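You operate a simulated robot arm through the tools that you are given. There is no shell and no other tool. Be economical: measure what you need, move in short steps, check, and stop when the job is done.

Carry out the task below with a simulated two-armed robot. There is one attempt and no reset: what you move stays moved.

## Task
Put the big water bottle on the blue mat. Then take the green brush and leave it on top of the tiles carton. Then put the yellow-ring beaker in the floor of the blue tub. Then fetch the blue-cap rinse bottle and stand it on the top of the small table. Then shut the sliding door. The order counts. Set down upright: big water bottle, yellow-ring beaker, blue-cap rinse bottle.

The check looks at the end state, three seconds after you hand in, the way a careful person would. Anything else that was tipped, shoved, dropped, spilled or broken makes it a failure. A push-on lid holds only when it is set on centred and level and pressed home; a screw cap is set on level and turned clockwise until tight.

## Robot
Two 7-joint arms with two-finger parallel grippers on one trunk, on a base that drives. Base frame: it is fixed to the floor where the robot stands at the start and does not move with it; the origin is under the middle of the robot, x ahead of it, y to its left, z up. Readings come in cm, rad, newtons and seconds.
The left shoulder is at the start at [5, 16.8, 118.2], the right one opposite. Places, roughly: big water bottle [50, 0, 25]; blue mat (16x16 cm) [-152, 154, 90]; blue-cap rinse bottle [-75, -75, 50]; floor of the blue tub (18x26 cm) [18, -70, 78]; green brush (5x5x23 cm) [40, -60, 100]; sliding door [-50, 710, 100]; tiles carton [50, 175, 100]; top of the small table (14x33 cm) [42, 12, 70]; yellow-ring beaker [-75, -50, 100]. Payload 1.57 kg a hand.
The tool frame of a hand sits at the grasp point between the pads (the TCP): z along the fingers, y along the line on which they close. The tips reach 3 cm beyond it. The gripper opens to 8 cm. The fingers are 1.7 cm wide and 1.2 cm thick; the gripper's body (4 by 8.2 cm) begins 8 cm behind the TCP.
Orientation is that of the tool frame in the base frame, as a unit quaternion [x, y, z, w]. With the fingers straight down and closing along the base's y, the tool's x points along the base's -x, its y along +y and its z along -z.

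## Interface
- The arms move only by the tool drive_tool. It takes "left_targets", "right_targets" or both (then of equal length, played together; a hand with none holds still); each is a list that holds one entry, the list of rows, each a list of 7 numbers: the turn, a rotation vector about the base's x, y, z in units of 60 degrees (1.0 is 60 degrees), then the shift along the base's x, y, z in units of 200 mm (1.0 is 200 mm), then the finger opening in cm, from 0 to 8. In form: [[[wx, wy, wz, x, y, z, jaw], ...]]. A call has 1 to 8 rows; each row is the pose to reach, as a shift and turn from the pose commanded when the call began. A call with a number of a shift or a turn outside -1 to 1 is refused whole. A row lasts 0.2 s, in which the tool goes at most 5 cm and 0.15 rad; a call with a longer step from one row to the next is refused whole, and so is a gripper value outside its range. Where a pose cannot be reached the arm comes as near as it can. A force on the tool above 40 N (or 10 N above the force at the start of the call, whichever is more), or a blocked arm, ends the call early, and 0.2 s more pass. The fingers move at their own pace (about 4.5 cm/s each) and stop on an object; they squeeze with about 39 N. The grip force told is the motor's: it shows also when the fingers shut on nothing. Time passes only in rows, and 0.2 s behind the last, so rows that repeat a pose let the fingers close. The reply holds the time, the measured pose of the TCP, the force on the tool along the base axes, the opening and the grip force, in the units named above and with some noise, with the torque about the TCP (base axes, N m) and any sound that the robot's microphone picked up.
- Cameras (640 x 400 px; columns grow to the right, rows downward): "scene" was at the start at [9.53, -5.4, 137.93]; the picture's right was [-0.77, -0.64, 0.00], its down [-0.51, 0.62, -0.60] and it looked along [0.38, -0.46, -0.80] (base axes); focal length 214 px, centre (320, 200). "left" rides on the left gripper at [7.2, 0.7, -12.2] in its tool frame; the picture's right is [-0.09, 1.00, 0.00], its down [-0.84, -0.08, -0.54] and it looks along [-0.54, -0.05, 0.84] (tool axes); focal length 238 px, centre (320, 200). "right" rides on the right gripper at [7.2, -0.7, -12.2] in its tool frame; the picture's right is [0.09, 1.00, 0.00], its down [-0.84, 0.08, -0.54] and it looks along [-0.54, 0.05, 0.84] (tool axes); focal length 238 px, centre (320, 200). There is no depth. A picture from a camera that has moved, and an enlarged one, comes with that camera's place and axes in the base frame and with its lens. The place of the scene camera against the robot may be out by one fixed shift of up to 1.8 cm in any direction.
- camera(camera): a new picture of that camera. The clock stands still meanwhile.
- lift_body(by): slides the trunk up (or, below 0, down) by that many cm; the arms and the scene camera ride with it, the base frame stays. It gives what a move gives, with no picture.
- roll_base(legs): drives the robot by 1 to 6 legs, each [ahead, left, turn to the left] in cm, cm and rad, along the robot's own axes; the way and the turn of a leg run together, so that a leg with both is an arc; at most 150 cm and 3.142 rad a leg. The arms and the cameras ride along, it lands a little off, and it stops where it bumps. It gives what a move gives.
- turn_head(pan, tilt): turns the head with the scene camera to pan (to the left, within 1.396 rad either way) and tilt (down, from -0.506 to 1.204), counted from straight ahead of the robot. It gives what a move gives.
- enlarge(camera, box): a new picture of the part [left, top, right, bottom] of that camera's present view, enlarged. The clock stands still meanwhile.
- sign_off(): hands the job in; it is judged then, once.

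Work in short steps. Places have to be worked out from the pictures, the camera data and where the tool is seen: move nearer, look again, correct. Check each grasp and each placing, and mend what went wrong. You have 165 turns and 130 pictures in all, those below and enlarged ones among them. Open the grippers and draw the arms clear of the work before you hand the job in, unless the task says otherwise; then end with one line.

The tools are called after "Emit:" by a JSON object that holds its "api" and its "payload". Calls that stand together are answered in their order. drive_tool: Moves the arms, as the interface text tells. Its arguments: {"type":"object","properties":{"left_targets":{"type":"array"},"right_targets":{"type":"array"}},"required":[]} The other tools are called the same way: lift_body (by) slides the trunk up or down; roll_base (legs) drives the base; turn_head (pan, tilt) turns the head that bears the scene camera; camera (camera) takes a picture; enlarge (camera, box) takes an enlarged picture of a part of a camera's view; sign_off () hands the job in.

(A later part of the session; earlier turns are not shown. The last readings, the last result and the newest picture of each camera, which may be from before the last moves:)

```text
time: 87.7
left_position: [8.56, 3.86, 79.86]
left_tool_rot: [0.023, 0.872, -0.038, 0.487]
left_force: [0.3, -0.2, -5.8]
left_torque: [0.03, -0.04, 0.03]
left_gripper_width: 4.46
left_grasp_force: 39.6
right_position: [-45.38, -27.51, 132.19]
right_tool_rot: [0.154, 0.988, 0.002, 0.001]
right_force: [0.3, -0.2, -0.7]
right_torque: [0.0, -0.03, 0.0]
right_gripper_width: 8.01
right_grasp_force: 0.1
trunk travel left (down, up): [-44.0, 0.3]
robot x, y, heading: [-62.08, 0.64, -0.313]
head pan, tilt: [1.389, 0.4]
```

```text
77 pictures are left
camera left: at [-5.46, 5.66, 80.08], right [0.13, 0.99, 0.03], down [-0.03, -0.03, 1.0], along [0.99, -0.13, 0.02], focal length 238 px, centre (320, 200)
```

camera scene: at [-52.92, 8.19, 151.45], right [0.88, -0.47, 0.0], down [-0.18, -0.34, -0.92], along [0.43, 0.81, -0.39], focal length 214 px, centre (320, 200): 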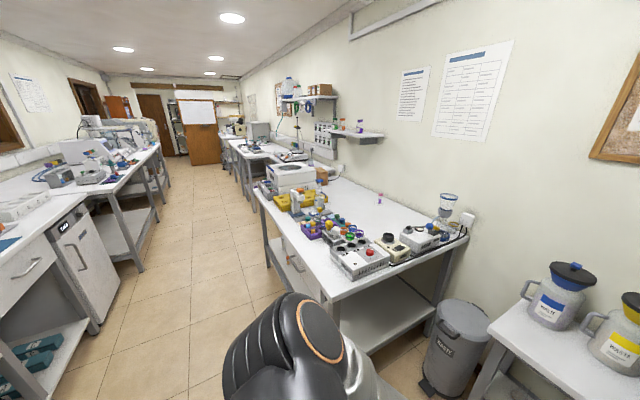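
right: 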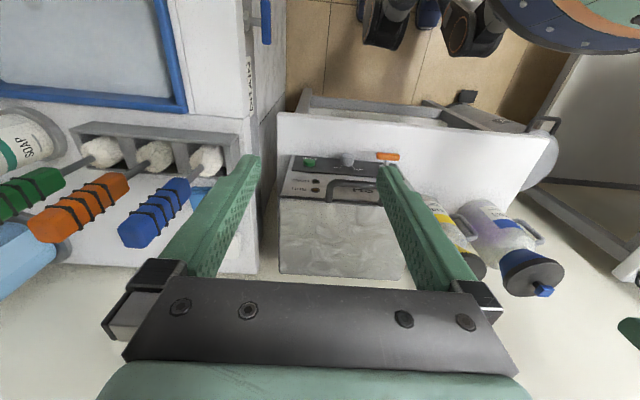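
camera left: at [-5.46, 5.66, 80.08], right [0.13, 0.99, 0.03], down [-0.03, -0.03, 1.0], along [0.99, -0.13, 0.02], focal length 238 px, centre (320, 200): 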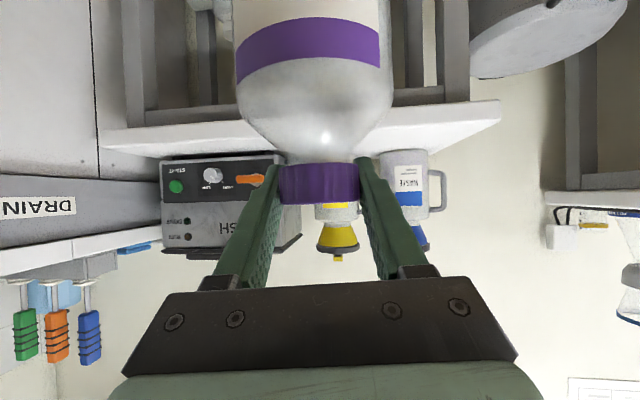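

The bottle hangs upright and clear. I raise the hand 20 cm then about 14 cm more with small steps.

Emit:
{"api": "drive_tool", "payload": {"left_targets": [[[0, 0, 0, 0, 0, 0.12, 3], [0, 0, 0, 0, 0, 0.26, 3], [0, 0, 0, 0, 0, 0.4, 3], [0, 0, 0, 0, 0, 0.55, 3], [0, 0, 0, 0, 0, 0.7, 3], [0, 0, 0, 0, 0, 0.85, 3], [0, 0, 0, 0, 0, 1.0, 3]]]}}

Emit:
{"api": "drive_tool", "payload": {"left_targets": [[[0, 0, 0, -0.05, 0, 0.12, 3], [0, 0, 0, -0.1, 0, 0.24, 3], [0, 0, 0, -0.15, 0, 0.36, 3], [0, 0, 0, -0.2, 0, 0.5, 3], [0, 0, 0, -0.25, 0, 0.62, 3], [0, 0, 0, -0.3, 0, 0.75, 3]]]}}

Emit:
{"api": "camera", "payload": {"camera": "scene"}}

```text
time: 88.8
left_position: [14.38, 3.9, 100.71]
left_tool_rot: [0.012, 0.829, -0.049, 0.558]
left_force: [0.2, 0.3, -4.6]
left_torque: [0.05, 0.06, -0.01]
left_gripper_width: 4.42
left_grasp_force: 38.9
left hand out of reach, approached as far as the arm can: row 1, 2, 3
right_position: [-45.32, -27.77, 132.31]
right_tool_rot: [0.153, 0.988, 0.0, 0.0]
right_force: [-0.2, 0.1, -0.2]
right_torque: [0.02, 0.01, 0.01]
right_gripper_width: 8.0
right_grasp_force: 0.0
trunk travel left (down, up): [-44.0, 0.3]
robot x, y, heading: [-62.01, 1.16, -0.308]
head pan, tilt: [1.389, 0.4]
stopped in row 5 (left hand): the arm was blocked; the commanded pose is now the measured one
```

```text
time: 90.2
left_position: [8.84, 4.46, 118.07]
left_tool_rot: [0.003, 0.819, -0.051, 0.572]
left_force: [-0.5, 0.5, -5.6]
left_torque: [0.04, 0.04, 0.02]
left_gripper_width: 4.45
left_grasp_force: 39.0
right_position: [-45.26, -27.77, 132.36]
right_tool_rot: [0.153, 0.988, 0.001, -0.001]
right_force: [0.3, -0.1, 0.3]
right_torque: [0.01, -0.01, 0.03]
right_gripper_width: 8.0
right_grasp_force: 0.1
trunk travel left (down, up): [-44.0, 0.3]
robot x, y, heading: [-62.39, 0.72, -0.307]
head pan, tilt: [1.389, 0.4]
```

```text
76 pictures are left
camera scene: at [-52.95, 8.18, 151.46], right [0.88, -0.47, 0.0], down [-0.18, -0.34, -0.92], along [0.43, 0.81, -0.39], focal length 214 px, centre (320, 200)
```

scene: 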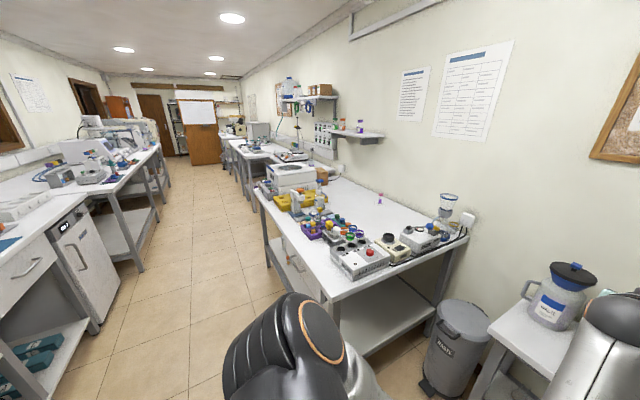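

Bottle at TCP z 118, clear of bench height. I back to about (-80, 5), turn to face +y, and look along the corridor.

Emit:
{"api": "roll_base", "payload": {"legs": [[-18.4, -1.7, 0], [0, 0, 1.88]]}}

Emit:
{"api": "turn_head", "payload": {"pan": 0.5, "tilt": 0.4}}

Emit:
{"api": "camera", "payload": {"camera": "scene"}}

Emit:
{"api": "camera", "payload": {"camera": "left"}}

```text
time: 96.2
left_position: [-103.29, 71.79, 118.39]
left_tool_rot: [0.649, -0.495, -0.433, -0.383]
left_force: [0.0, 0.4, -5.1]
left_torque: [-0.08, 0.03, 0.05]
left_gripper_width: 4.43
left_grasp_force: 39.2
right_position: [-57.37, 29.09, 132.42]
right_tool_rot: [-0.7, 0.714, 0.0, 0.0]
right_force: [-0.4, -0.1, -0.6]
right_torque: [0.01, 0.02, 0.0]
right_gripper_width: 8.0
right_grasp_force: 0.0
trunk travel left (down, up): [-44.0, 0.3]
robot x, y, heading: [-80.32, 4.96, 1.55]
head pan, tilt: [1.389, 0.4]
```

```text
time: 97.3
left_position: [-103.49, 71.91, 118.5]
left_tool_rot: [0.649, -0.494, -0.434, -0.383]
left_force: [0.4, -0.7, -5.0]
left_torque: [-0.1, 0.02, -0.03]
left_gripper_width: 4.45
left_grasp_force: 38.2
right_position: [-57.38, 29.06, 132.3]
right_tool_rot: [-0.7, 0.714, 0.001, -0.001]
right_force: [-0.3, -0.5, -1.2]
right_torque: [0.02, -0.02, -0.04]
right_gripper_width: 7.99
right_grasp_force: 0.1
trunk travel left (down, up): [-44.0, 0.3]
robot x, y, heading: [-79.95, 5.13, 1.552]
head pan, tilt: [0.499, 0.4]
```

```text
75 pictures are left
camera scene: at [-83.51, 17.49, 151.45], right [0.89, 0.46, 0.0], down [0.18, -0.35, -0.92], along [-0.43, 0.82, -0.39], focal length 214 px, centre (320, 200)
```

scene: 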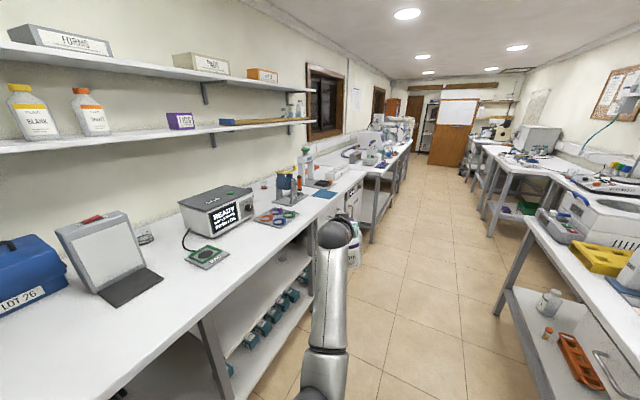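

```text
74 pictures are left
camera left: at [-100.84, 58.26, 115.72], right [-0.98, -0.19, 0.02], down [0.06, -0.23, 0.97], along [-0.18, 0.96, 0.23], focal length 238 px, centre (320, 200)
```

left: 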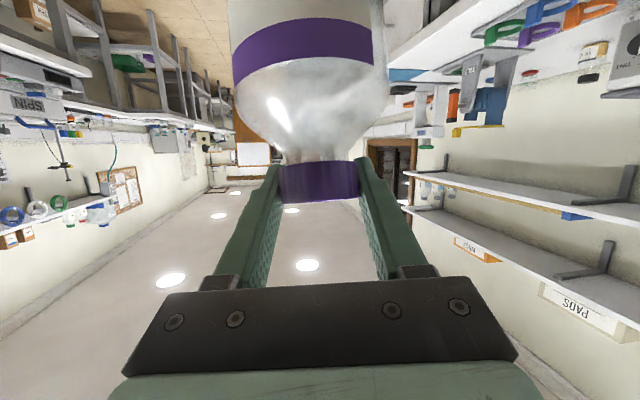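

The mat is the blue patch near the front edge of the left counter at about (-154, 160). I drive ahead 75 cm to look closer.

Emit:
{"api": "roll_base", "payload": {"legs": [[75, -3, 0]]}}

Emit:
{"api": "turn_head", "payload": {"pan": 1.0, "tilt": 0.6}}

Emit:
{"api": "camera", "payload": {"camera": "scene"}}

```text
time: 101.4
left_position: [-98.65, 147.05, 118.37]
left_tool_rot: [0.648, -0.495, -0.434, -0.384]
left_force: [0.4, -0.2, -5.3]
left_torque: [-0.11, 0.01, -0.02]
left_gripper_width: 4.44
left_grasp_force: 38.7
right_position: [-52.66, 104.2, 132.22]
right_tool_rot: [-0.699, 0.715, 0.002, -0.001]
right_force: [0.2, -0.3, -0.1]
right_torque: [-0.02, -0.01, -0.03]
right_gripper_width: 8.0
right_grasp_force: 0.1
trunk travel left (down, up): [-44.0, 0.3]
robot x, y, heading: [-75.55, 79.83, 1.548]
head pan, tilt: [0.499, 0.4]
```

```text
time: 102.4
left_position: [-98.79, 147.03, 118.51]
left_tool_rot: [0.648, -0.496, -0.433, -0.384]
left_force: [-0.5, 0.1, -6.1]
left_torque: [-0.11, 0.03, 0.01]
left_gripper_width: 4.48
left_grasp_force: 38.9
right_position: [-52.79, 104.04, 132.27]
right_tool_rot: [-0.699, 0.715, 0.001, 0.0]
right_force: [0.5, -0.6, 0.0]
right_torque: [-0.02, -0.03, -0.03]
right_gripper_width: 8.02
right_grasp_force: 0.0
trunk travel left (down, up): [-44.0, 0.3]
robot x, y, heading: [-75.39, 79.9, 1.547]
head pan, tilt: [1.0, 0.6]
```

```text
73 pictures are left
camera scene: at [-82.02, 89.29, 149.63], right [0.56, 0.83, 0.0], down [0.47, -0.32, -0.82], along [-0.68, 0.46, -0.57], focal length 214 px, centre (320, 200)
```

scene: 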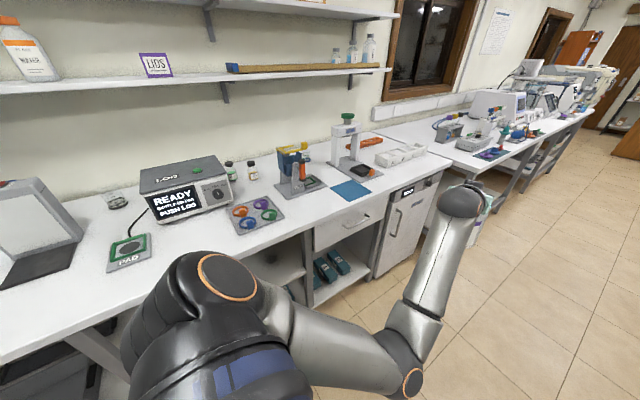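

Mat confirmed at about (-151, 156), free of items. The hand's pitch drifted by 12°, so the bottle leans; I correct the pitch now, in free space.

Emit:
{"api": "drive_tool", "payload": {"left_targets": [[[-0.066, -0.012, 0, 0, 0, 0, 3], [-0.132, -0.024, 0, 0, 0, 0, 3], [-0.2, -0.036, 0, 0, 0, 0, 3]]]}}

Emit:
{"api": "camera", "payload": {"camera": "left"}}

```text
time: 103.2
left_position: [-98.76, 147.07, 118.43]
left_tool_rot: [0.693, -0.53, -0.367, -0.322]
left_force: [0.8, 0.0, -5.2]
left_torque: [0.0, 0.06, 0.01]
left_gripper_width: 4.42
left_grasp_force: 39.3
right_position: [-52.67, 104.15, 132.25]
right_tool_rot: [-0.699, 0.716, 0.001, -0.001]
right_force: [0.7, 0.4, -1.3]
right_torque: [0.02, 0.0, 0.01]
right_gripper_width: 8.0
right_grasp_force: 0.0
trunk travel left (down, up): [-44.0, 0.3]
robot x, y, heading: [-75.66, 79.67, 1.547]
head pan, tilt: [1.0, 0.6]
```

```text
72 pictures are left
camera left: at [-96.07, 133.1, 118.69], right [-0.98, -0.18, 0.02], down [0.02, -0.02, 1.0], along [-0.18, 0.98, 0.02], focal length 238 px, centre (320, 200)
```

left: 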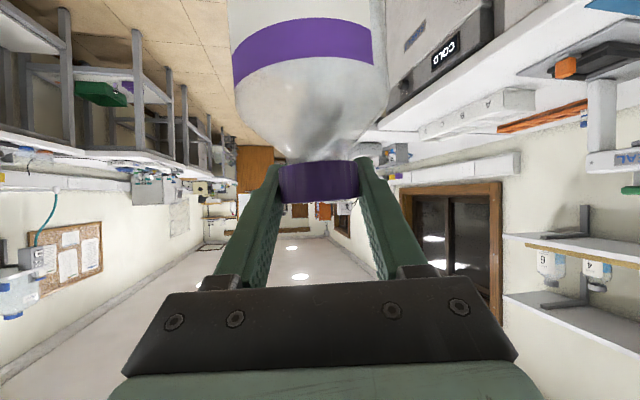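

Upright again. Drive ahead 99 cm and turn left to face the mat counter.

Emit:
{"api": "roll_base", "payload": {"legs": [[99.2, -5.5, 0], [0, 0, 1.594]]}}

Emit:
{"api": "turn_head", "payload": {"pan": 0.35, "tilt": 0.7}}

Emit:
{"api": "camera", "payload": {"camera": "scene"}}

Emit:
{"api": "camera", "payload": {"camera": "left"}}

```text
time: 112.2
left_position: [-134.36, 153.87, 118.44]
left_tool_rot: [0.863, 0.128, -0.488, 0.039]
left_force: [-0.5, 0.1, -4.9]
left_torque: [-0.05, -0.02, -0.02]
left_gripper_width: 4.41
left_grasp_force: 38.7
right_position: [-92.84, 200.99, 132.37]
right_tool_rot: [1.0, 0.003, 0.0, 0.0]
right_force: [0.8, 0.8, -0.7]
right_torque: [0.01, -0.01, 0.0]
right_gripper_width: 8.0
right_grasp_force: 0.1
trunk travel left (down, up): [-44.0, 0.3]
robot x, y, heading: [-67.85, 179.06, -3.135]
head pan, tilt: [1.0, 0.6]
```

```text
time: 113.2
left_position: [-134.26, 153.92, 118.44]
left_tool_rot: [0.863, 0.128, -0.488, 0.038]
left_force: [0.2, 1.0, -5.2]
left_torque: [-0.03, 0.03, -0.01]
left_gripper_width: 4.42
left_grasp_force: 38.8
right_position: [-92.77, 201.06, 132.35]
right_tool_rot: [1.0, 0.003, 0.0, 0.001]
right_force: [-0.3, 1.1, 0.1]
right_torque: [-0.02, -0.04, -0.01]
right_gripper_width: 7.98
right_grasp_force: 0.1
trunk travel left (down, up): [-44.0, 0.3]
robot x, y, heading: [-68.0, 178.89, -3.136]
head pan, tilt: [0.351, 0.7]
```

```text
71 pictures are left
camera scene: at [-79.3, 176.22, 148.77], right [-0.35, 0.94, 0.0], down [0.6, 0.23, -0.76], along [-0.72, -0.27, -0.64], focal length 214 px, centre (320, 200)
```

scene: 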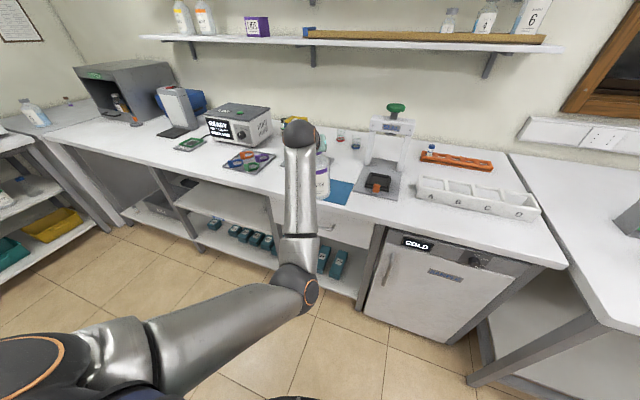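

```text
70 pictures are left
camera left: at [-120.5, 156.85, 118.7], right [0.21, -0.98, 0.02], down [0.02, 0.02, 1.0], along [-0.98, -0.21, 0.02], focal length 238 px, centre (320, 200)
```

left: 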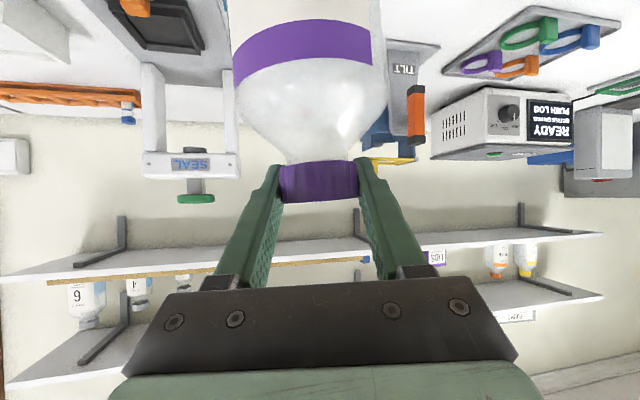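

The mat spans about x -163…-145, y 146…162. I drive ahead 17.8 cm so that the bottle is over its middle, then lower 7 cm and check.

Emit:
{"api": "roll_base", "payload": {"legs": [[17.8, 0, 0]]}}

Emit:
{"api": "lift_body", "payload": {"by": -7}}

Emit:
{"api": "turn_head", "payload": {"pan": 0.35, "tilt": 0.8}}

Emit:
{"api": "enlarge", "payload": {"camera": "scene", "box": [220, 80, 460, 230]}}

```text
time: 114.7
left_position: [-152.27, 153.7, 118.4]
left_tool_rot: [0.863, 0.127, -0.487, 0.037]
left_force: [-0.5, -0.3, -5.4]
left_torque: [0.0, 0.01, -0.04]
left_gripper_width: 4.42
left_grasp_force: 39.3
right_position: [-110.78, 200.95, 132.33]
right_tool_rot: [1.0, 0.004, 0.0, 0.001]
right_force: [-0.2, -0.5, -0.4]
right_torque: [-0.02, -0.02, 0.0]
right_gripper_width: 8.0
right_grasp_force: 0.1
trunk travel left (down, up): [-44.0, 0.3]
robot x, y, heading: [-86.25, 179.13, -3.133]
head pan, tilt: [0.351, 0.7]
```

```text
time: 115.8
left_position: [-152.21, 153.67, 111.46]
left_tool_rot: [0.863, 0.128, -0.487, 0.039]
left_force: [-0.7, -1.2, -4.9]
left_torque: [-0.02, 0.02, -0.02]
left_gripper_width: 4.43
left_grasp_force: 38.9
right_position: [-110.65, 200.98, 125.33]
right_tool_rot: [1.0, 0.004, 0.0, 0.001]
right_force: [-1.0, 1.3, 0.0]
right_torque: [-0.04, 0.05, 0.0]
right_gripper_width: 8.01
right_grasp_force: 0.0
trunk travel left (down, up): [-37.0, 7.3]
robot x, y, heading: [-86.13, 178.82, -3.135]
head pan, tilt: [0.351, 0.7]
```

```text
time: 116.5
left_position: [-152.16, 153.74, 111.43]
left_tool_rot: [0.863, 0.128, -0.486, 0.038]
left_force: [0.0, 0.0, -5.5]
left_torque: [-0.01, -0.01, -0.01]
left_gripper_width: 4.42
left_grasp_force: 39.0
right_position: [-110.69, 201.02, 125.25]
right_tool_rot: [1.0, 0.003, 0.0, 0.002]
right_force: [0.7, -0.8, -1.1]
right_torque: [-0.03, -0.03, 0.02]
right_gripper_width: 8.01
right_grasp_force: 0.2
trunk travel left (down, up): [-37.0, 7.3]
robot x, y, heading: [-86.21, 179.18, -3.136]
head pan, tilt: [0.351, 0.799]
```

```text
2.67 times, centred on (340, 155) of scene
camera zoom: at [-96.73, 176.24, 140.95], right [-0.35, 0.94, 0.0], down [0.67, 0.25, -0.7], along [-0.65, -0.24, -0.72], focal length 572 px, centre (267, 320)
```

zoom: 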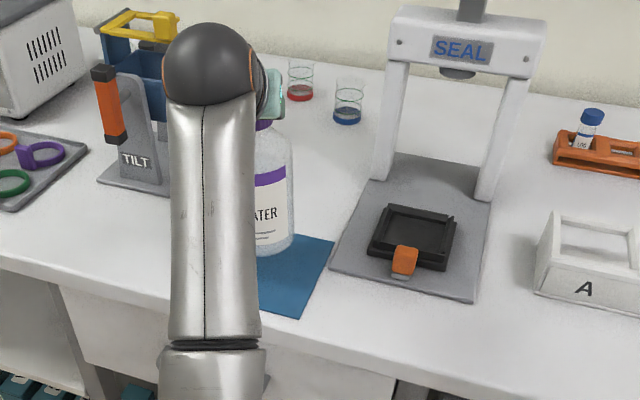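

Bottle hovers over the mat, around its centre. Lower slowly until contact.

Emit:
{"api": "lift_body", "payload": {"by": -3}}

Emit:
{"api": "lift_body", "payload": {"by": -0.7}}

Emit:
{"api": "enlarge", "payload": {"camera": "scene", "box": [220, 80, 460, 230]}}

```text
time: 117.2
left_position: [-152.31, 153.79, 108.5]
left_tool_rot: [0.863, 0.128, -0.487, 0.038]
left_force: [-0.5, -0.2, -5.4]
left_torque: [-0.03, 0.04, 0.01]
left_gripper_width: 4.43
left_grasp_force: 39.1
right_position: [-110.63, 201.02, 122.25]
right_tool_rot: [1.0, 0.004, 0.0, 0.001]
right_force: [-0.2, 0.2, -0.1]
right_torque: [0.0, 0.04, -0.03]
right_gripper_width: 7.99
right_grasp_force: 0.2
trunk travel left (down, up): [-34.0, 10.3]
robot x, y, heading: [-86.13, 178.76, -3.135]
head pan, tilt: [0.351, 0.799]
```

```text
time: 117.8
left_position: [-152.16, 153.8, 107.68]
left_tool_rot: [0.863, 0.127, -0.487, 0.038]
left_force: [0.4, 0.0, -4.8]
left_torque: [-0.03, -0.01, -0.02]
left_gripper_width: 4.41
left_grasp_force: 38.9
right_position: [-110.59, 201.08, 121.46]
right_tool_rot: [1.0, 0.004, 0.0, 0.0]
right_force: [0.2, -0.4, -0.5]
right_torque: [-0.01, 0.01, -0.01]
right_gripper_width: 8.04
right_grasp_force: 0.0
trunk travel left (down, up): [-33.3, 11.0]
robot x, y, heading: [-86.22, 178.59, -3.131]
head pan, tilt: [0.351, 0.799]
```

```text
2.67 times, centred on (340, 155) of scene
camera zoom: at [-96.72, 176.23, 137.24], right [-0.35, 0.94, 0.0], down [0.67, 0.25, -0.7], along [-0.65, -0.24, -0.72], focal length 572 px, centre (267, 320)
```

zoom: 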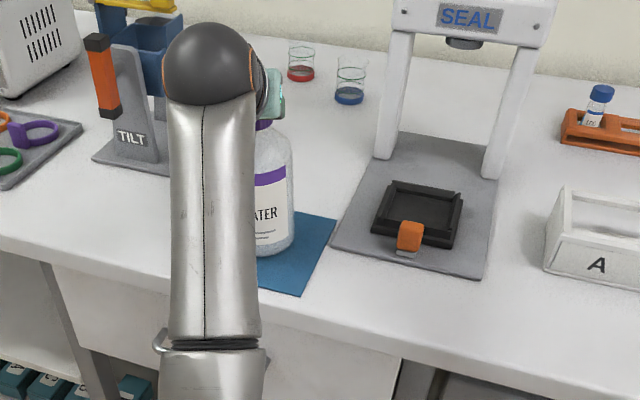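

Not yet touching (force still -4.8 N). I go on in small steps.

Emit:
{"api": "lift_body", "payload": {"by": -0.6}}

Emit:
{"api": "lift_body", "payload": {"by": -0.5}}

```text
time: 118.3
left_position: [-152.19, 153.85, 107.37]
left_tool_rot: [0.862, 0.127, -0.49, 0.038]
left_force: [0.7, -0.4, 4.2]
left_torque: [-0.27, -0.25, 0.0]
left_gripper_width: 4.42
left_grasp_force: 38.9
right_position: [-110.51, 201.02, 121.08]
right_tool_rot: [1.0, 0.004, 0.0, 0.001]
right_force: [0.0, -1.0, 0.7]
right_torque: [-0.01, 0.0, 0.02]
right_gripper_width: 7.99
right_grasp_force: 0.0
trunk travel left (down, up): [-32.7, 11.6]
robot x, y, heading: [-85.68, 178.88, -3.132]
head pan, tilt: [0.351, 0.799]
```

```text
time: 118.9
left_position: [-152.02, 153.98, 107.42]
left_tool_rot: [0.859, 0.126, -0.495, 0.038]
left_force: [-1.3, 3.3, 22.9]
left_torque: [-0.26, -0.21, 0.01]
left_gripper_width: 4.4
left_grasp_force: 39.0
right_position: [-110.36, 201.19, 120.56]
right_tool_rot: [1.0, 0.003, -0.002, 0.001]
right_force: [-0.5, 0.5, 0.9]
right_torque: [-0.03, 0.01, -0.01]
right_gripper_width: 8.0
right_grasp_force: 0.1
trunk travel left (down, up): [-32.2, 12.1]
robot x, y, heading: [-86.15, 178.91, -3.134]
head pan, tilt: [0.351, 0.799]
```

Contact at TCP z≈107.4. I relieve the pressure by 0.5 cm and open the fingers.

Emit:
{"api": "lift_body", "payload": {"by": 0.5}}

Emit:
{"api": "drive_tool", "payload": {"left_targets": [[[0, 0, 0, 0, 0, 0, 5], [0, 0, 0, 0, 0, 0, 6], [0, 0, 0, 0, 0, 0, 8], [0, 0, 0, 0, 0, 0, 8]]]}}

Emit:
{"api": "camera", "payload": {"camera": "left"}}

```text
time: 119.4
left_position: [-152.08, 153.83, 107.53]
left_tool_rot: [0.861, 0.127, -0.49, 0.038]
left_force: [-5.0, 2.0, 16.5]
left_torque: [-0.11, 0.68, -0.15]
left_gripper_width: 4.42
left_grasp_force: 39.0
right_position: [-110.56, 200.98, 121.12]
right_tool_rot: [1.0, 0.003, -0.001, 0.001]
right_force: [0.6, 0.6, 0.2]
right_torque: [-0.02, -0.03, 0.01]
right_gripper_width: 8.01
right_grasp_force: 0.1
trunk travel left (down, up): [-32.7, 11.6]
robot x, y, heading: [-85.92, 178.59, -3.138]
head pan, tilt: [0.351, 0.799]
```

```text
time: 120.4
left_position: [-152.15, 153.79, 107.14]
left_tool_rot: [0.863, 0.128, -0.487, 0.038]
left_force: [-0.4, 0.1, 0.0]
left_torque: [-0.01, 0.0, 0.01]
left_gripper_width: 7.98
left_grasp_force: 0.0
right_position: [-110.63, 201.02, 121.03]
right_tool_rot: [1.0, 0.003, 0.0, 0.002]
right_force: [-0.4, -0.3, -1.5]
right_torque: [0.02, 0.01, -0.03]
right_gripper_width: 7.99
right_grasp_force: 0.2
trunk travel left (down, up): [-32.7, 11.6]
robot x, y, heading: [-85.82, 178.81, -3.135]
head pan, tilt: [0.351, 0.799]
```

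```text
67 pictures are left
camera left: at [-138.28, 156.72, 107.43], right [0.21, -0.98, 0.02], down [0.02, 0.02, 1.0], along [-0.98, -0.21, 0.02], focal length 238 px, centre (320, 200)
```

left: 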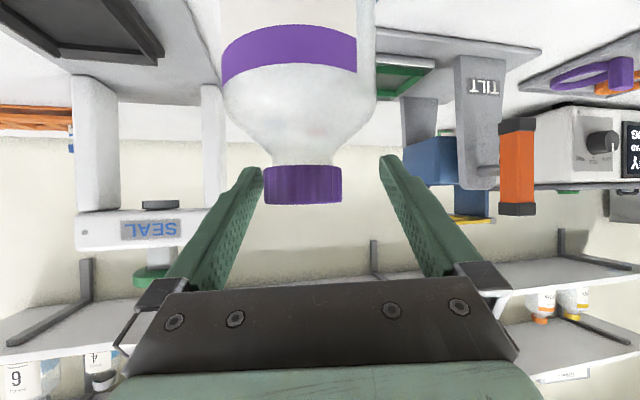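

Released and upright, but one finger is close to the cap. I back away along the hand's axis with a bit of clearance.

Emit:
{"api": "roll_base", "payload": {"legs": [[-0.3, -0.9, 0], [-9, -2.0, 0], [-25, 0, 0]]}}

Emit:
{"api": "camera", "payload": {"camera": "scene"}}

```text
time: 123.3
left_position: [-117.87, 156.99, 107.21]
left_tool_rot: [0.863, 0.127, -0.487, 0.037]
left_force: [0.5, -0.5, 1.3]
left_torque: [0.0, -0.04, -0.03]
left_gripper_width: 8.01
left_grasp_force: 0.2
right_position: [-76.2, 204.09, 121.03]
right_tool_rot: [1.0, 0.002, -0.001, 0.0]
right_force: [0.6, -0.1, -0.9]
right_torque: [-0.04, 0.02, -0.03]
right_gripper_width: 7.99
right_grasp_force: 0.1
trunk travel left (down, up): [-32.7, 11.6]
robot x, y, heading: [-51.82, 182.1, -3.133]
head pan, tilt: [0.351, 0.799]
```

```text
66 pictures are left
camera scene: at [-62.32, 179.41, 136.66], right [-0.35, 0.94, 0.0], down [0.67, 0.25, -0.7], along [-0.65, -0.24, -0.72], focal length 214 px, centre (320, 200)
```

scene: 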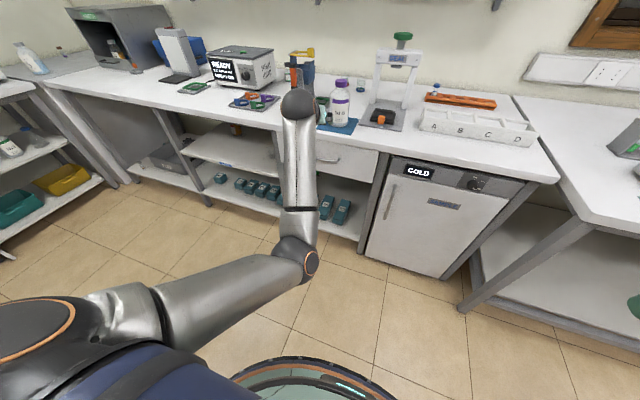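

The bottle stands upright on the mat. Next I head back, turning left toward -y with a sidestep to keep the hand off the benches, then look at the tiles carton on the way.

Emit:
{"api": "roll_base", "payload": {"legs": [[0, 0, 0.8], [20.7, -21.7, 0], [0, 0, 0.76]]}}

Emit:
{"api": "turn_head", "payload": {"pan": 1.39, "tilt": 0.4}}

Emit:
{"api": "camera", "payload": {"camera": "scene"}}

```text
time: 129.9
left_position: [-57.61, 115.44, 107.25]
left_tool_rot: [0.525, 0.696, -0.32, 0.369]
left_force: [0.1, 0.1, 0.1]
left_torque: [0.01, 0.0, 0.0]
left_gripper_width: 8.01
left_grasp_force: 0.0
right_position: [-104.19, 157.8, 121.03]
right_tool_rot: [0.71, 0.704, 0.0, 0.001]
right_force: [0.7, 0.7, -0.3]
right_torque: [0.01, -0.02, -0.02]
right_gripper_width: 7.99
right_grasp_force: 0.1
trunk travel left (down, up): [-32.7, 11.6]
robot x, y, heading: [-81.6, 181.69, -1.577]
head pan, tilt: [0.351, 0.799]
```

```text
time: 131.2
left_position: [-57.56, 115.36, 107.21]
left_tool_rot: [0.525, 0.697, -0.32, 0.369]
left_force: [0.3, 0.6, 0.2]
left_torque: [0.0, 0.01, -0.02]
left_gripper_width: 7.99
left_grasp_force: 0.1
right_position: [-104.14, 157.64, 121.04]
right_tool_rot: [0.71, 0.704, 0.0, 0.001]
right_force: [0.7, -0.9, 0.4]
right_torque: [-0.01, 0.01, 0.04]
right_gripper_width: 8.01
right_grasp_force: 0.0
trunk travel left (down, up): [-32.7, 11.6]
robot x, y, heading: [-81.75, 182.14, -1.581]
head pan, tilt: [1.389, 0.4]
```

```text
65 pictures are left
camera scene: at [-71.75, 176.58, 140.16], right [-0.19, -0.98, 0.0], down [-0.38, 0.07, -0.92], along [0.9, -0.17, -0.39], focal length 214 px, centre (320, 200)
```

scene: 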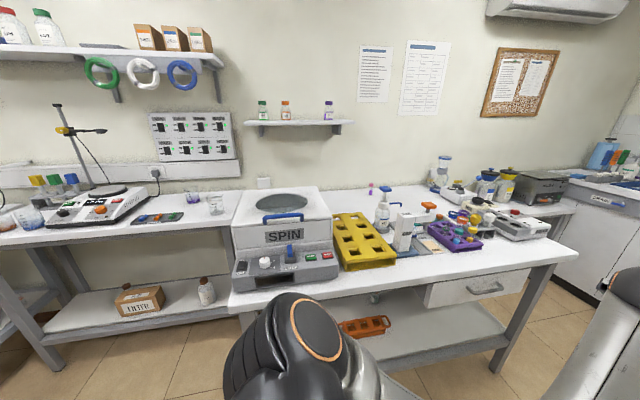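

The carton should be behind the SPIN centrifuge from here; I zoom to identify boxes.

Emit:
{"api": "enlarge", "payload": {"camera": "scene", "box": [80, 160, 400, 360]}}

Emit:
{"api": "roll_base", "payload": {"legs": [[70, 0, 0]]}}

Emit:
{"api": "turn_head", "payload": {"pan": 1.39, "tilt": 0.3}}

Emit:
{"api": "camera", "payload": {"camera": "scene"}}

```text
2.00 times, centred on (240, 260) of scene
camera zoom: at [-71.75, 176.58, 140.16], right [-0.19, -0.98, 0.0], down [-0.38, 0.07, -0.92], along [0.9, -0.17, -0.39], focal length 429 px, centre (480, 80)
```

zoom: 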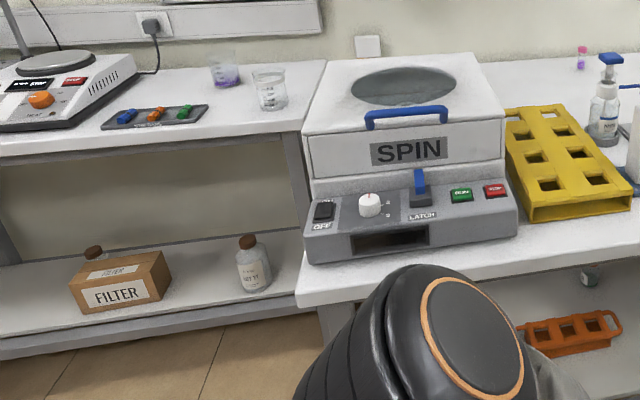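

```text
time: 135.1
left_position: [-58.76, 45.06, 107.14]
left_tool_rot: [0.528, 0.695, -0.321, 0.368]
left_force: [-0.7, 0.3, 0.5]
left_torque: [0.06, 0.02, -0.05]
left_gripper_width: 7.98
left_grasp_force: 0.0
right_position: [-105.04, 87.65, 120.91]
right_tool_rot: [0.712, 0.702, 0.001, 0.0]
right_force: [0.4, -0.9, -0.9]
right_torque: [0.0, 0.03, 0.03]
right_gripper_width: 7.99
right_grasp_force: 0.1
trunk travel left (down, up): [-32.7, 11.6]
robot x, y, heading: [-82.35, 111.84, -1.585]
head pan, tilt: [1.389, 0.4]
```

```text
time: 135.8
left_position: [-58.66, 45.06, 107.2]
left_tool_rot: [0.528, 0.695, -0.322, 0.368]
left_force: [0.6, 0.6, 0.8]
left_torque: [0.01, 0.03, 0.01]
left_gripper_width: 7.99
left_grasp_force: 0.0
right_position: [-105.14, 87.54, 120.97]
right_tool_rot: [0.712, 0.702, 0.001, 0.001]
right_force: [-0.2, 0.4, 0.0]
right_torque: [0.01, 0.02, 0.01]
right_gripper_width: 7.98
right_grasp_force: 0.1
trunk travel left (down, up): [-32.7, 11.6]
robot x, y, heading: [-82.25, 112.16, -1.586]
head pan, tilt: [1.389, 0.3]
```

```text
63 pictures are left
camera scene: at [-72.46, 106.21, 141.09], right [-0.19, -0.98, 0.0], down [-0.29, 0.06, -0.96], along [0.94, -0.19, -0.3], focal length 214 px, centre (320, 200)
```

scene: 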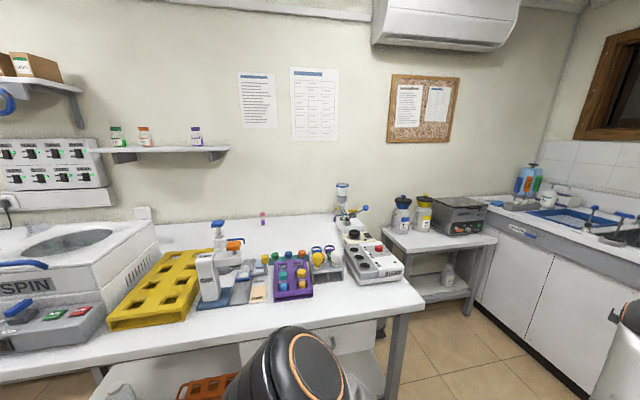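

The carton lies behind the centrifuge near (40, 179, 94). I drive on toward the sink area and zoom back at it from an angle where it was visible.

Emit:
{"api": "lift_body", "payload": {"by": 11}}

Emit:
{"api": "roll_base", "payload": {"legs": [[40, 15, 0], [20, 10, 0.6]]}}

Emit:
{"api": "turn_head", "payload": {"pan": 1.39, "tilt": 0.3}}

Emit:
{"api": "camera", "payload": {"camera": "scene"}}

```text
time: 137.2
left_position: [-58.65, 44.85, 118.25]
left_tool_rot: [0.528, 0.695, -0.322, 0.368]
left_force: [-0.8, 0.0, -0.5]
left_torque: [0.0, 0.0, 0.0]
left_gripper_width: 8.01
left_grasp_force: 0.1
right_position: [-105.02, 87.66, 132.01]
right_tool_rot: [0.712, 0.702, 0.0, 0.001]
right_force: [0.4, -0.9, -0.3]
right_torque: [-0.02, -0.01, -0.02]
right_gripper_width: 8.01
right_grasp_force: 0.1
trunk travel left (down, up): [-43.7, 0.6]
robot x, y, heading: [-82.11, 111.94, -1.586]
head pan, tilt: [1.389, 0.3]
```

```text
time: 141.4
left_position: [4.05, 13.31, 118.09]
left_tool_rot: [0.301, 0.819, -0.2, 0.446]
left_force: [0.1, 0.1, 0.1]
left_torque: [0.03, -0.01, 0.03]
left_gripper_width: 7.98
left_grasp_force: 0.0
right_position: [-58.3, 22.65, 132.07]
right_tool_rot: [0.476, 0.88, 0.0, 0.0]
right_force: [0.0, -0.5, -0.6]
right_torque: [0.05, 0.03, -0.02]
right_gripper_width: 7.99
right_grasp_force: 0.0
trunk travel left (down, up): [-43.7, 0.6]
robot x, y, heading: [-53.22, 55.35, -0.987]
head pan, tilt: [1.389, 0.3]
```

```text
time: 142.0
left_position: [4.09, 13.31, 118.17]
left_tool_rot: [0.301, 0.819, -0.2, 0.446]
left_force: [0.3, 0.5, -0.3]
left_torque: [-0.04, 0.01, -0.04]
left_gripper_width: 8.0
left_grasp_force: 0.1
right_position: [-58.25, 22.68, 132.12]
right_tool_rot: [0.475, 0.88, 0.001, 0.001]
right_force: [-0.3, 0.4, -0.8]
right_torque: [0.01, 0.02, -0.02]
right_gripper_width: 8.01
right_grasp_force: 0.0
trunk travel left (down, up): [-43.7, 0.6]
robot x, y, heading: [-52.86, 55.3, -0.985]
head pan, tilt: [1.389, 0.3]
```

```text
62 pictures are left
camera scene: at [-41.45, 55.94, 152.09], right [0.39, -0.92, 0.0], down [-0.27, -0.12, -0.96], along [0.88, 0.37, -0.3], focal length 214 px, centre (320, 200)
```

scene: 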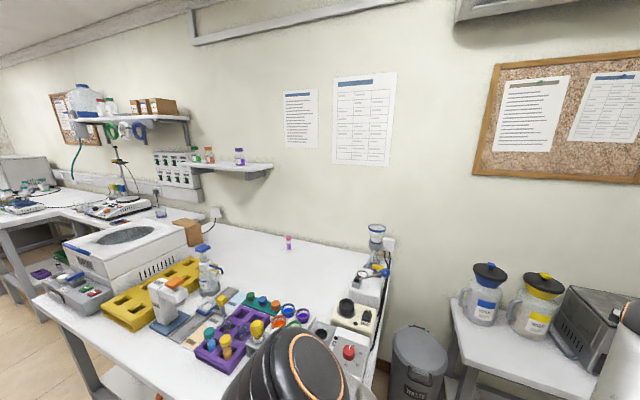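

Now the carton peeks out behind the centrifuge. I zoom in.

Emit:
{"api": "enlarge", "payload": {"camera": "scene", "box": [60, 190, 300, 340]}}

```text
2.67 times, centred on (180, 265) of scene
camera zoom: at [-41.45, 55.94, 152.09], right [0.39, -0.92, 0.0], down [-0.27, -0.12, -0.96], along [0.88, 0.37, -0.3], focal length 572 px, centre (693, 27)
```

zoom: 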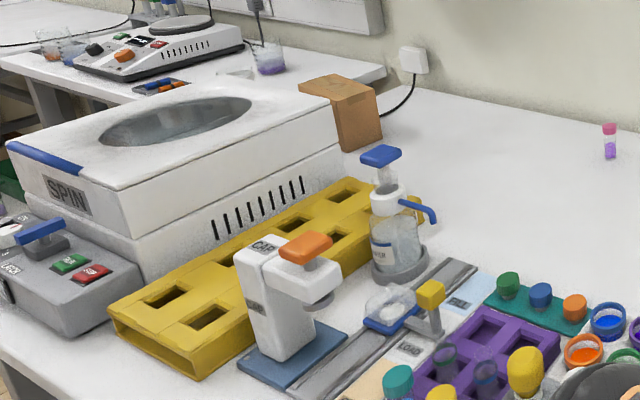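

The carton top is about x 31–40, y 165–181, z≈103, just behind the centrifuge's right rear. Now I look at the brush rack from here.

Emit:
{"api": "turn_head", "payload": {"pan": 0.0, "tilt": 0.35}}

Emit:
{"api": "camera", "payload": {"camera": "scene"}}

```text
time: 143.6
left_position: [3.95, 13.31, 118.2]
left_tool_rot: [0.302, 0.819, -0.2, 0.446]
left_force: [0.2, 0.4, 0.4]
left_torque: [0.0, 0.01, 0.03]
left_gripper_width: 8.03
left_grasp_force: 0.0
right_position: [-58.15, 22.69, 132.01]
right_tool_rot: [0.476, 0.879, 0.001, 0.001]
right_force: [1.1, -0.5, -0.6]
right_torque: [-0.03, -0.02, -0.01]
right_gripper_width: 7.99
right_grasp_force: 0.0
trunk travel left (down, up): [-43.7, 0.6]
robot x, y, heading: [-52.98, 55.24, -0.992]
head pan, tilt: [0.0, 0.351]
```

```text
60 pictures are left
camera scene: at [-44.94, 44.53, 151.62], right [-0.84, -0.55, 0.0], down [-0.19, 0.29, -0.94], along [0.52, -0.78, -0.34], focal length 214 px, centre (320, 200)
```

scene: 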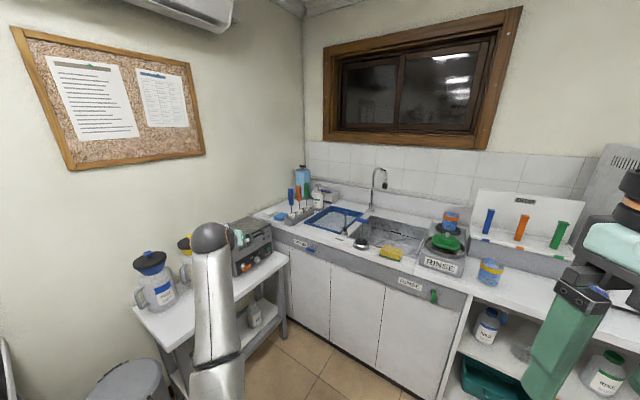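

Emit:
{"api": "enlarge", "payload": {"camera": "scene", "box": [250, 150, 410, 250]}}

```text
4.00 times, centred on (330, 200) of scene
camera zoom: at [-44.94, 44.53, 151.62], right [-0.84, -0.55, 0.0], down [-0.19, 0.29, -0.94], along [0.52, -0.78, -0.34], focal length 858 px, centre (280, 200)
```

zoom: 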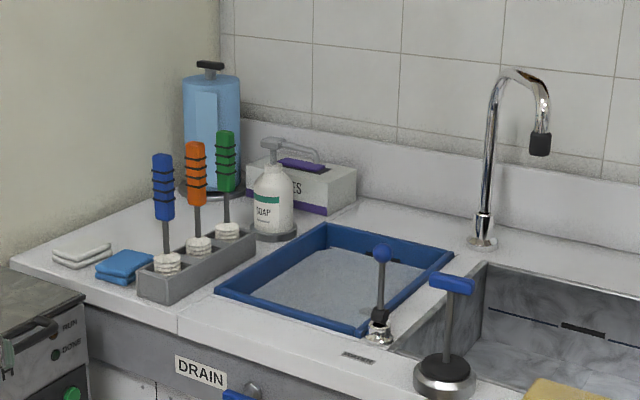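

The brushes stand upright: green near (42.5, -69), orange (44, -62), blue (44, -54); green's handle spans z 101–112 with a thin stem below. I'll come in left-handed, pointing mostly +x, and grip the stem. First I move the base to about (-12, 20), heading -1.2.

Emit:
{"api": "roll_base", "payload": {"legs": [[29.3, -19.2, 0], [22.5, 34.3, 0], [0, 0, -0.21]]}}

Emit:
{"api": "drive_tool", "payload": {"left_targets": [[[0, 0, 0.1, -0.1, 0, 0, 6], [0, 0, 0.2, -0.2, 0, 0, 6], [0, 0, 0.3, -0.3, -0.05, 0, 6], [0, 0, 0.4, -0.4, -0.1, 0, 6], [0, 0, 0.5, -0.5, -0.15, 0, 6], [0, 0, 0.6, -0.6, -0.2, 0, 6]]]}}

Emit:
{"api": "camera", "payload": {"camera": "scene"}}

Emit:
{"api": "camera", "payload": {"camera": "left"}}

```text
time: 149.8
left_position: [35.4, -32.38, 118.28]
left_tool_rot: [0.382, 0.785, -0.243, 0.423]
left_force: [-1.0, -0.4, -0.2]
left_torque: [-0.01, -0.01, -0.01]
left_gripper_width: 8.01
left_grasp_force: 0.1
right_position: [-23.72, -10.78, 131.99]
right_tool_rot: [0.562, 0.827, 0.001, 0.0]
right_force: [1.2, 0.5, 0.0]
right_torque: [0.0, -0.02, 0.0]
right_gripper_width: 7.99
right_grasp_force: 0.1
trunk travel left (down, up): [-43.7, 0.6]
robot x, y, heading: [-12.02, 20.47, -1.191]
head pan, tilt: [0.0, 0.351]
```

```text
time: 151.2
left_position: [23.29, -36.39, 118.17]
left_tool_rot: [0.12, 0.864, -0.1, 0.479]
left_force: [0.5, 0.3, -0.5]
left_torque: [0.0, -0.01, 0.03]
left_gripper_width: 6.0
left_grasp_force: 0.0
right_position: [-23.64, -10.87, 131.96]
right_tool_rot: [0.562, 0.827, 0.001, 0.001]
right_force: [0.5, 0.5, -0.1]
right_torque: [-0.01, -0.02, 0.0]
right_gripper_width: 8.0
right_grasp_force: 0.1
trunk travel left (down, up): [-43.7, 0.6]
robot x, y, heading: [-11.54, 19.83, -1.195]
head pan, tilt: [0.0, 0.351]
```

```text
58 pictures are left
camera scene: at [-6.28, 8.18, 151.61], right [-0.93, -0.37, 0.0], down [-0.13, 0.32, -0.94], along [0.35, -0.87, -0.34], focal length 214 px, centre (320, 200)
```

scene: 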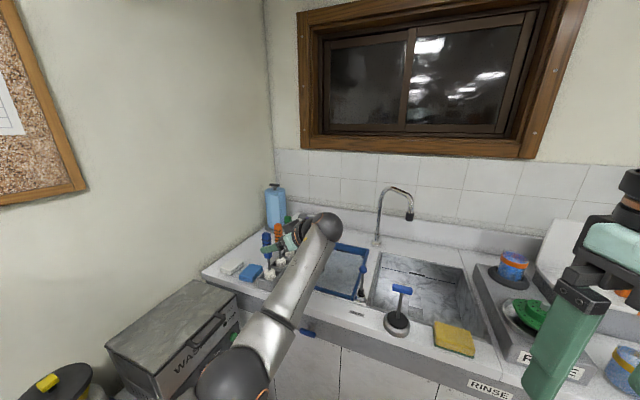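

```text
57 pictures are left
camera left: at [10.12, -31.43, 118.44], right [0.35, 0.94, 0.02], down [-0.03, -0.01, 1.0], along [0.94, -0.35, 0.02], focal length 238 px, centre (320, 200)
```

left: 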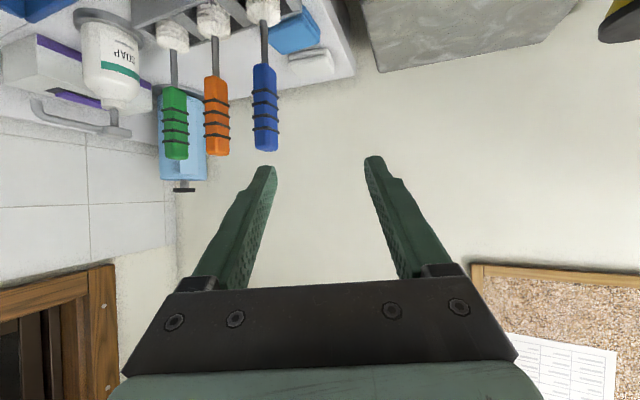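

Green stem at about (42, -70.3), stem z 92–99. The hand is yawed -20°, pitched 31° down. I drive the base so the hand comes to about (32.6, -62.5), still high.

Emit:
{"api": "roll_base", "payload": {"legs": [[27.6, -0.9, 0]]}}

Emit:
{"api": "camera", "payload": {"camera": "left"}}

```text
time: 153.2
left_position: [32.83, -62.28, 118.28]
left_tool_rot: [0.121, 0.864, -0.101, 0.479]
left_force: [0.1, 0.2, -0.3]
left_torque: [0.0, -0.01, 0.02]
left_gripper_width: 5.98
left_grasp_force: 0.0
right_position: [-14.4, -36.61, 132.02]
right_tool_rot: [0.563, 0.826, 0.002, 0.001]
right_force: [-0.2, 0.9, -0.2]
right_torque: [0.0, 0.0, 0.0]
right_gripper_width: 8.01
right_grasp_force: 0.1
trunk travel left (down, up): [-43.7, 0.6]
robot x, y, heading: [-3.24, -5.54, -1.2]
head pan, tilt: [0.0, 0.351]
```

```text
56 pictures are left
camera left: at [19.45, -57.36, 118.45], right [0.35, 0.94, 0.02], down [-0.03, -0.01, 1.0], along [0.93, -0.35, 0.02], focal length 238 px, centre (320, 200)
```

left: 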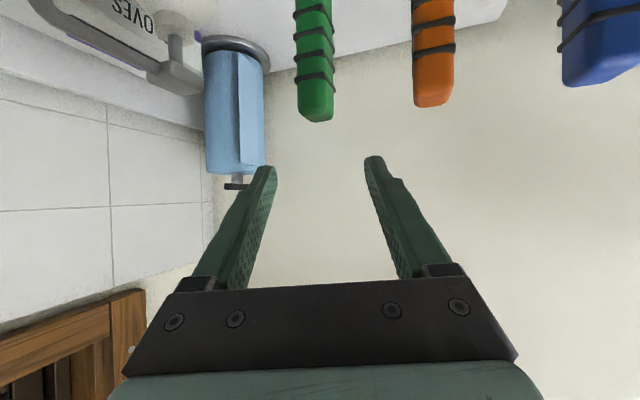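

Two left-hand views now triangulate the green brush to (36.1, -63.8): handle z 102–113, stem z 97–102. I retreat 5.5 cm along the hand axis, then lower the hand with the arm to z≈100.

Emit:
{"api": "roll_base", "payload": {"legs": [[-3.4, -4.3, 0]]}}

Emit:
{"api": "drive_tool", "payload": {"left_targets": [[[0, 0, 0, 0, 0, -0.13, 6], [0, 0, 0, 0, 0, -0.28, 6], [0, 0, 0, 0, 0, -0.43, 6], [0, 0, 0, 0, 0, -0.58, 6], [0, 0, 0, 0, 0, -0.73, 6]]]}}

Emit:
{"api": "camera", "payload": {"camera": "left"}}

Emit:
{"api": "camera", "payload": {"camera": "scene"}}

```text
time: 154.2
left_position: [27.45, -60.74, 118.33]
left_tool_rot: [0.123, 0.864, -0.103, 0.478]
left_force: [0.3, 0.7, 1.3]
left_torque: [-0.01, -0.02, 0.01]
left_gripper_width: 6.0
left_grasp_force: 0.1
right_position: [-19.67, -35.02, 132.04]
right_tool_rot: [0.563, 0.827, 0.0, 0.001]
right_force: [-0.7, 0.2, 0.2]
right_torque: [0.02, -0.04, 0.01]
right_gripper_width: 8.0
right_grasp_force: 0.1
trunk travel left (down, up): [-43.7, 0.6]
robot x, y, heading: [-8.08, -4.2, -1.193]
head pan, tilt: [0.0, 0.351]
```

```text
time: 155.4
left_position: [27.49, -60.75, 103.69]
left_tool_rot: [0.121, 0.864, -0.101, 0.478]
left_force: [-0.2, -0.8, 0.2]
left_torque: [-0.01, -0.02, -0.01]
left_gripper_width: 6.0
left_grasp_force: 0.0
right_position: [-19.56, -35.0, 131.94]
right_tool_rot: [0.562, 0.827, 0.001, 0.001]
right_force: [-0.6, -1.1, 0.1]
right_torque: [0.03, 0.0, -0.03]
right_gripper_width: 8.0
right_grasp_force: 0.0
trunk travel left (down, up): [-43.7, 0.6]
robot x, y, heading: [-7.83, -3.82, -1.191]
head pan, tilt: [0.0, 0.351]
```

```text
55 pictures are left
camera left: at [14.27, -55.74, 103.87], right [0.35, 0.94, 0.02], down [-0.03, -0.01, 1.0], along [0.93, -0.35, 0.02], focal length 238 px, centre (320, 200)
```

left: 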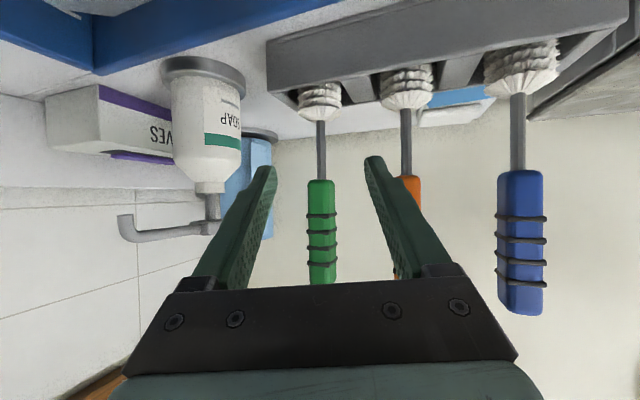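

```text
54 pictures are left
camera scene: at [-2.17, -16.13, 151.62], right [-0.93, -0.37, 0.0], down [-0.13, 0.32, -0.94], along [0.35, -0.87, -0.34], focal length 214 px, centre (320, 200)
```

scene: 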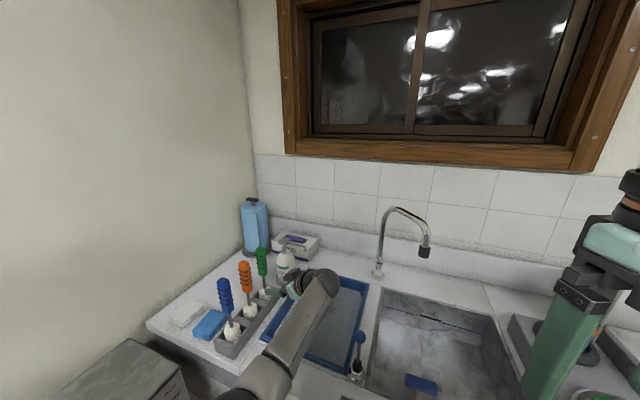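

The green stem spans z 96–102 at about (37, -64.3), straight ahead of the hand. I lower 4.4 cm and drive 9.6 cm along the hand axis.

Emit:
{"api": "drive_tool", "payload": {"left_targets": [[[0, 0, 0, 0, 0, -0.11, 6], [0, 0, 0, 0, 0, -0.22, 6]]]}}

Emit:
{"api": "roll_base", "payload": {"legs": [[6.4, 7.1, 0]]}}

Emit:
{"api": "camera", "payload": {"camera": "left"}}

```text
time: 156.0
left_position: [27.5, -60.76, 99.26]
left_tool_rot: [0.121, 0.864, -0.102, 0.478]
left_force: [-0.2, -0.7, -0.7]
left_torque: [0.0, -0.02, 0.0]
left_gripper_width: 6.01
left_grasp_force: 0.0
right_position: [-19.53, -34.97, 132.0]
right_tool_rot: [0.563, 0.827, 0.001, 0.001]
right_force: [0.1, 0.1, 0.1]
right_torque: [0.0, -0.01, -0.01]
right_gripper_width: 8.0
right_grasp_force: 0.0
trunk travel left (down, up): [-43.7, 0.6]
robot x, y, heading: [-7.78, -4.12, -1.191]
head pan, tilt: [0.0, 0.351]
```

```text
time: 157.3
left_position: [36.4, -64.13, 99.26]
left_tool_rot: [0.123, 0.864, -0.103, 0.477]
left_force: [1.0, -0.1, 0.2]
left_torque: [-0.05, -0.02, 0.01]
left_gripper_width: 5.98
left_grasp_force: 0.1
right_position: [-10.77, -38.36, 132.02]
right_tool_rot: [0.562, 0.827, 0.0, 0.0]
right_force: [0.5, -0.1, -0.4]
right_torque: [0.04, 0.01, 0.0]
right_gripper_width: 7.98
right_grasp_force: 0.1
trunk travel left (down, up): [-43.7, 0.6]
robot x, y, heading: [0.97, -7.21, -1.198]
head pan, tilt: [0.0, 0.351]
```

```text
53 pictures are left
camera left: at [23.19, -59.12, 99.47], right [0.35, 0.94, 0.02], down [-0.03, -0.01, 1.0], along [0.93, -0.35, 0.02], focal length 238 px, centre (320, 200)
```

left: 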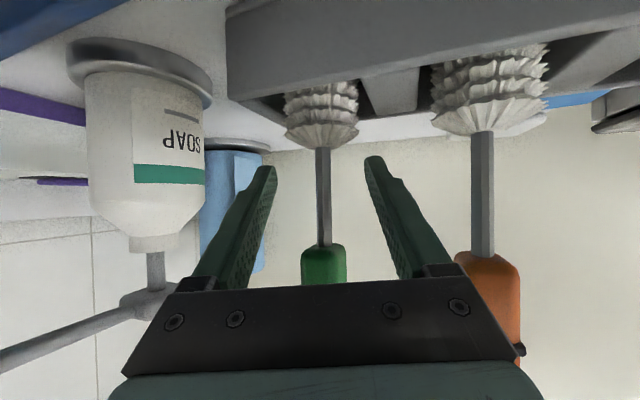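

The stem sits midway between the pads at TCP depth. Close.

Emit:
{"api": "drive_tool", "payload": {"left_targets": [[[0, 0, 0, 0, 0, 0, 4], [0, 0, 0, 0, 0, 0, 2], [0, 0, 0, 0, 0, 0, 0.5], [0, 0, 0, 0, 0, 0, 0], [0, 0, 0, 0, 0, 0, 0]]]}}

Emit:
{"api": "drive_tool", "payload": {"left_targets": [[[0, 0, 0, 0, 0, 0.1, 0], [0, 0, 0, 0, 0, 0.25, 0], [0, 0, 0, 0, 0, 0.4, 0], [0, 0, 0, 0, 0, 0.55, 0]]]}}

Emit:
{"api": "camera", "payload": {"camera": "left"}}

```text
time: 158.5
left_position: [36.32, -64.02, 99.35]
left_tool_rot: [0.121, 0.864, -0.102, 0.478]
left_force: [0.3, 0.9, 1.9]
left_torque: [0.1, -0.02, -0.04]
left_gripper_width: 0.78
left_grasp_force: 27.0
right_position: [-10.83, -38.37, 132.11]
right_tool_rot: [0.562, 0.827, 0.0, 0.001]
right_force: [-0.1, 0.2, 0.9]
right_torque: [-0.01, -0.01, -0.03]
right_gripper_width: 8.01
right_grasp_force: 0.0
trunk travel left (down, up): [-43.7, 0.6]
robot x, y, heading: [0.97, -7.11, -1.197]
head pan, tilt: [0.0, 0.351]
```

```text
time: 159.5
left_position: [36.3, -64.1, 110.26]
left_tool_rot: [0.123, 0.864, -0.102, 0.478]
left_force: [0.3, -0.2, 0.7]
left_torque: [0.01, 0.02, 0.01]
left_gripper_width: 0.79
left_grasp_force: 26.8
right_position: [-10.71, -38.37, 132.06]
right_tool_rot: [0.562, 0.827, 0.0, 0.001]
right_force: [0.8, 0.0, 1.0]
right_torque: [-0.02, 0.01, 0.02]
right_gripper_width: 8.0
right_grasp_force: 0.0
trunk travel left (down, up): [-43.7, 0.6]
robot x, y, heading: [0.98, -7.16, -1.198]
head pan, tilt: [0.0, 0.351]
```

```text
52 pictures are left
camera left: at [23.16, -59.07, 110.5], right [0.35, 0.93, 0.02], down [-0.03, -0.01, 1.0], along [0.93, -0.35, 0.02], focal length 238 px, centre (320, 200)
```

left: 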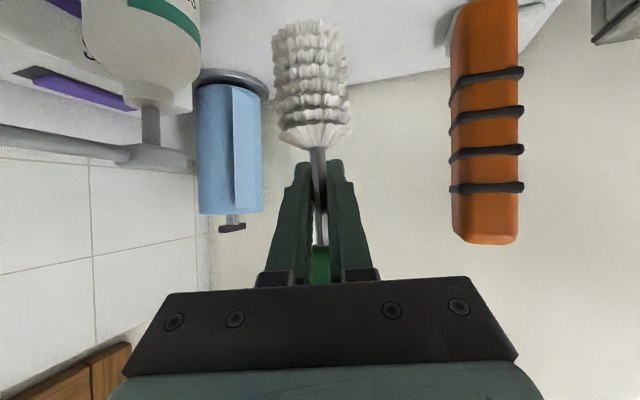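

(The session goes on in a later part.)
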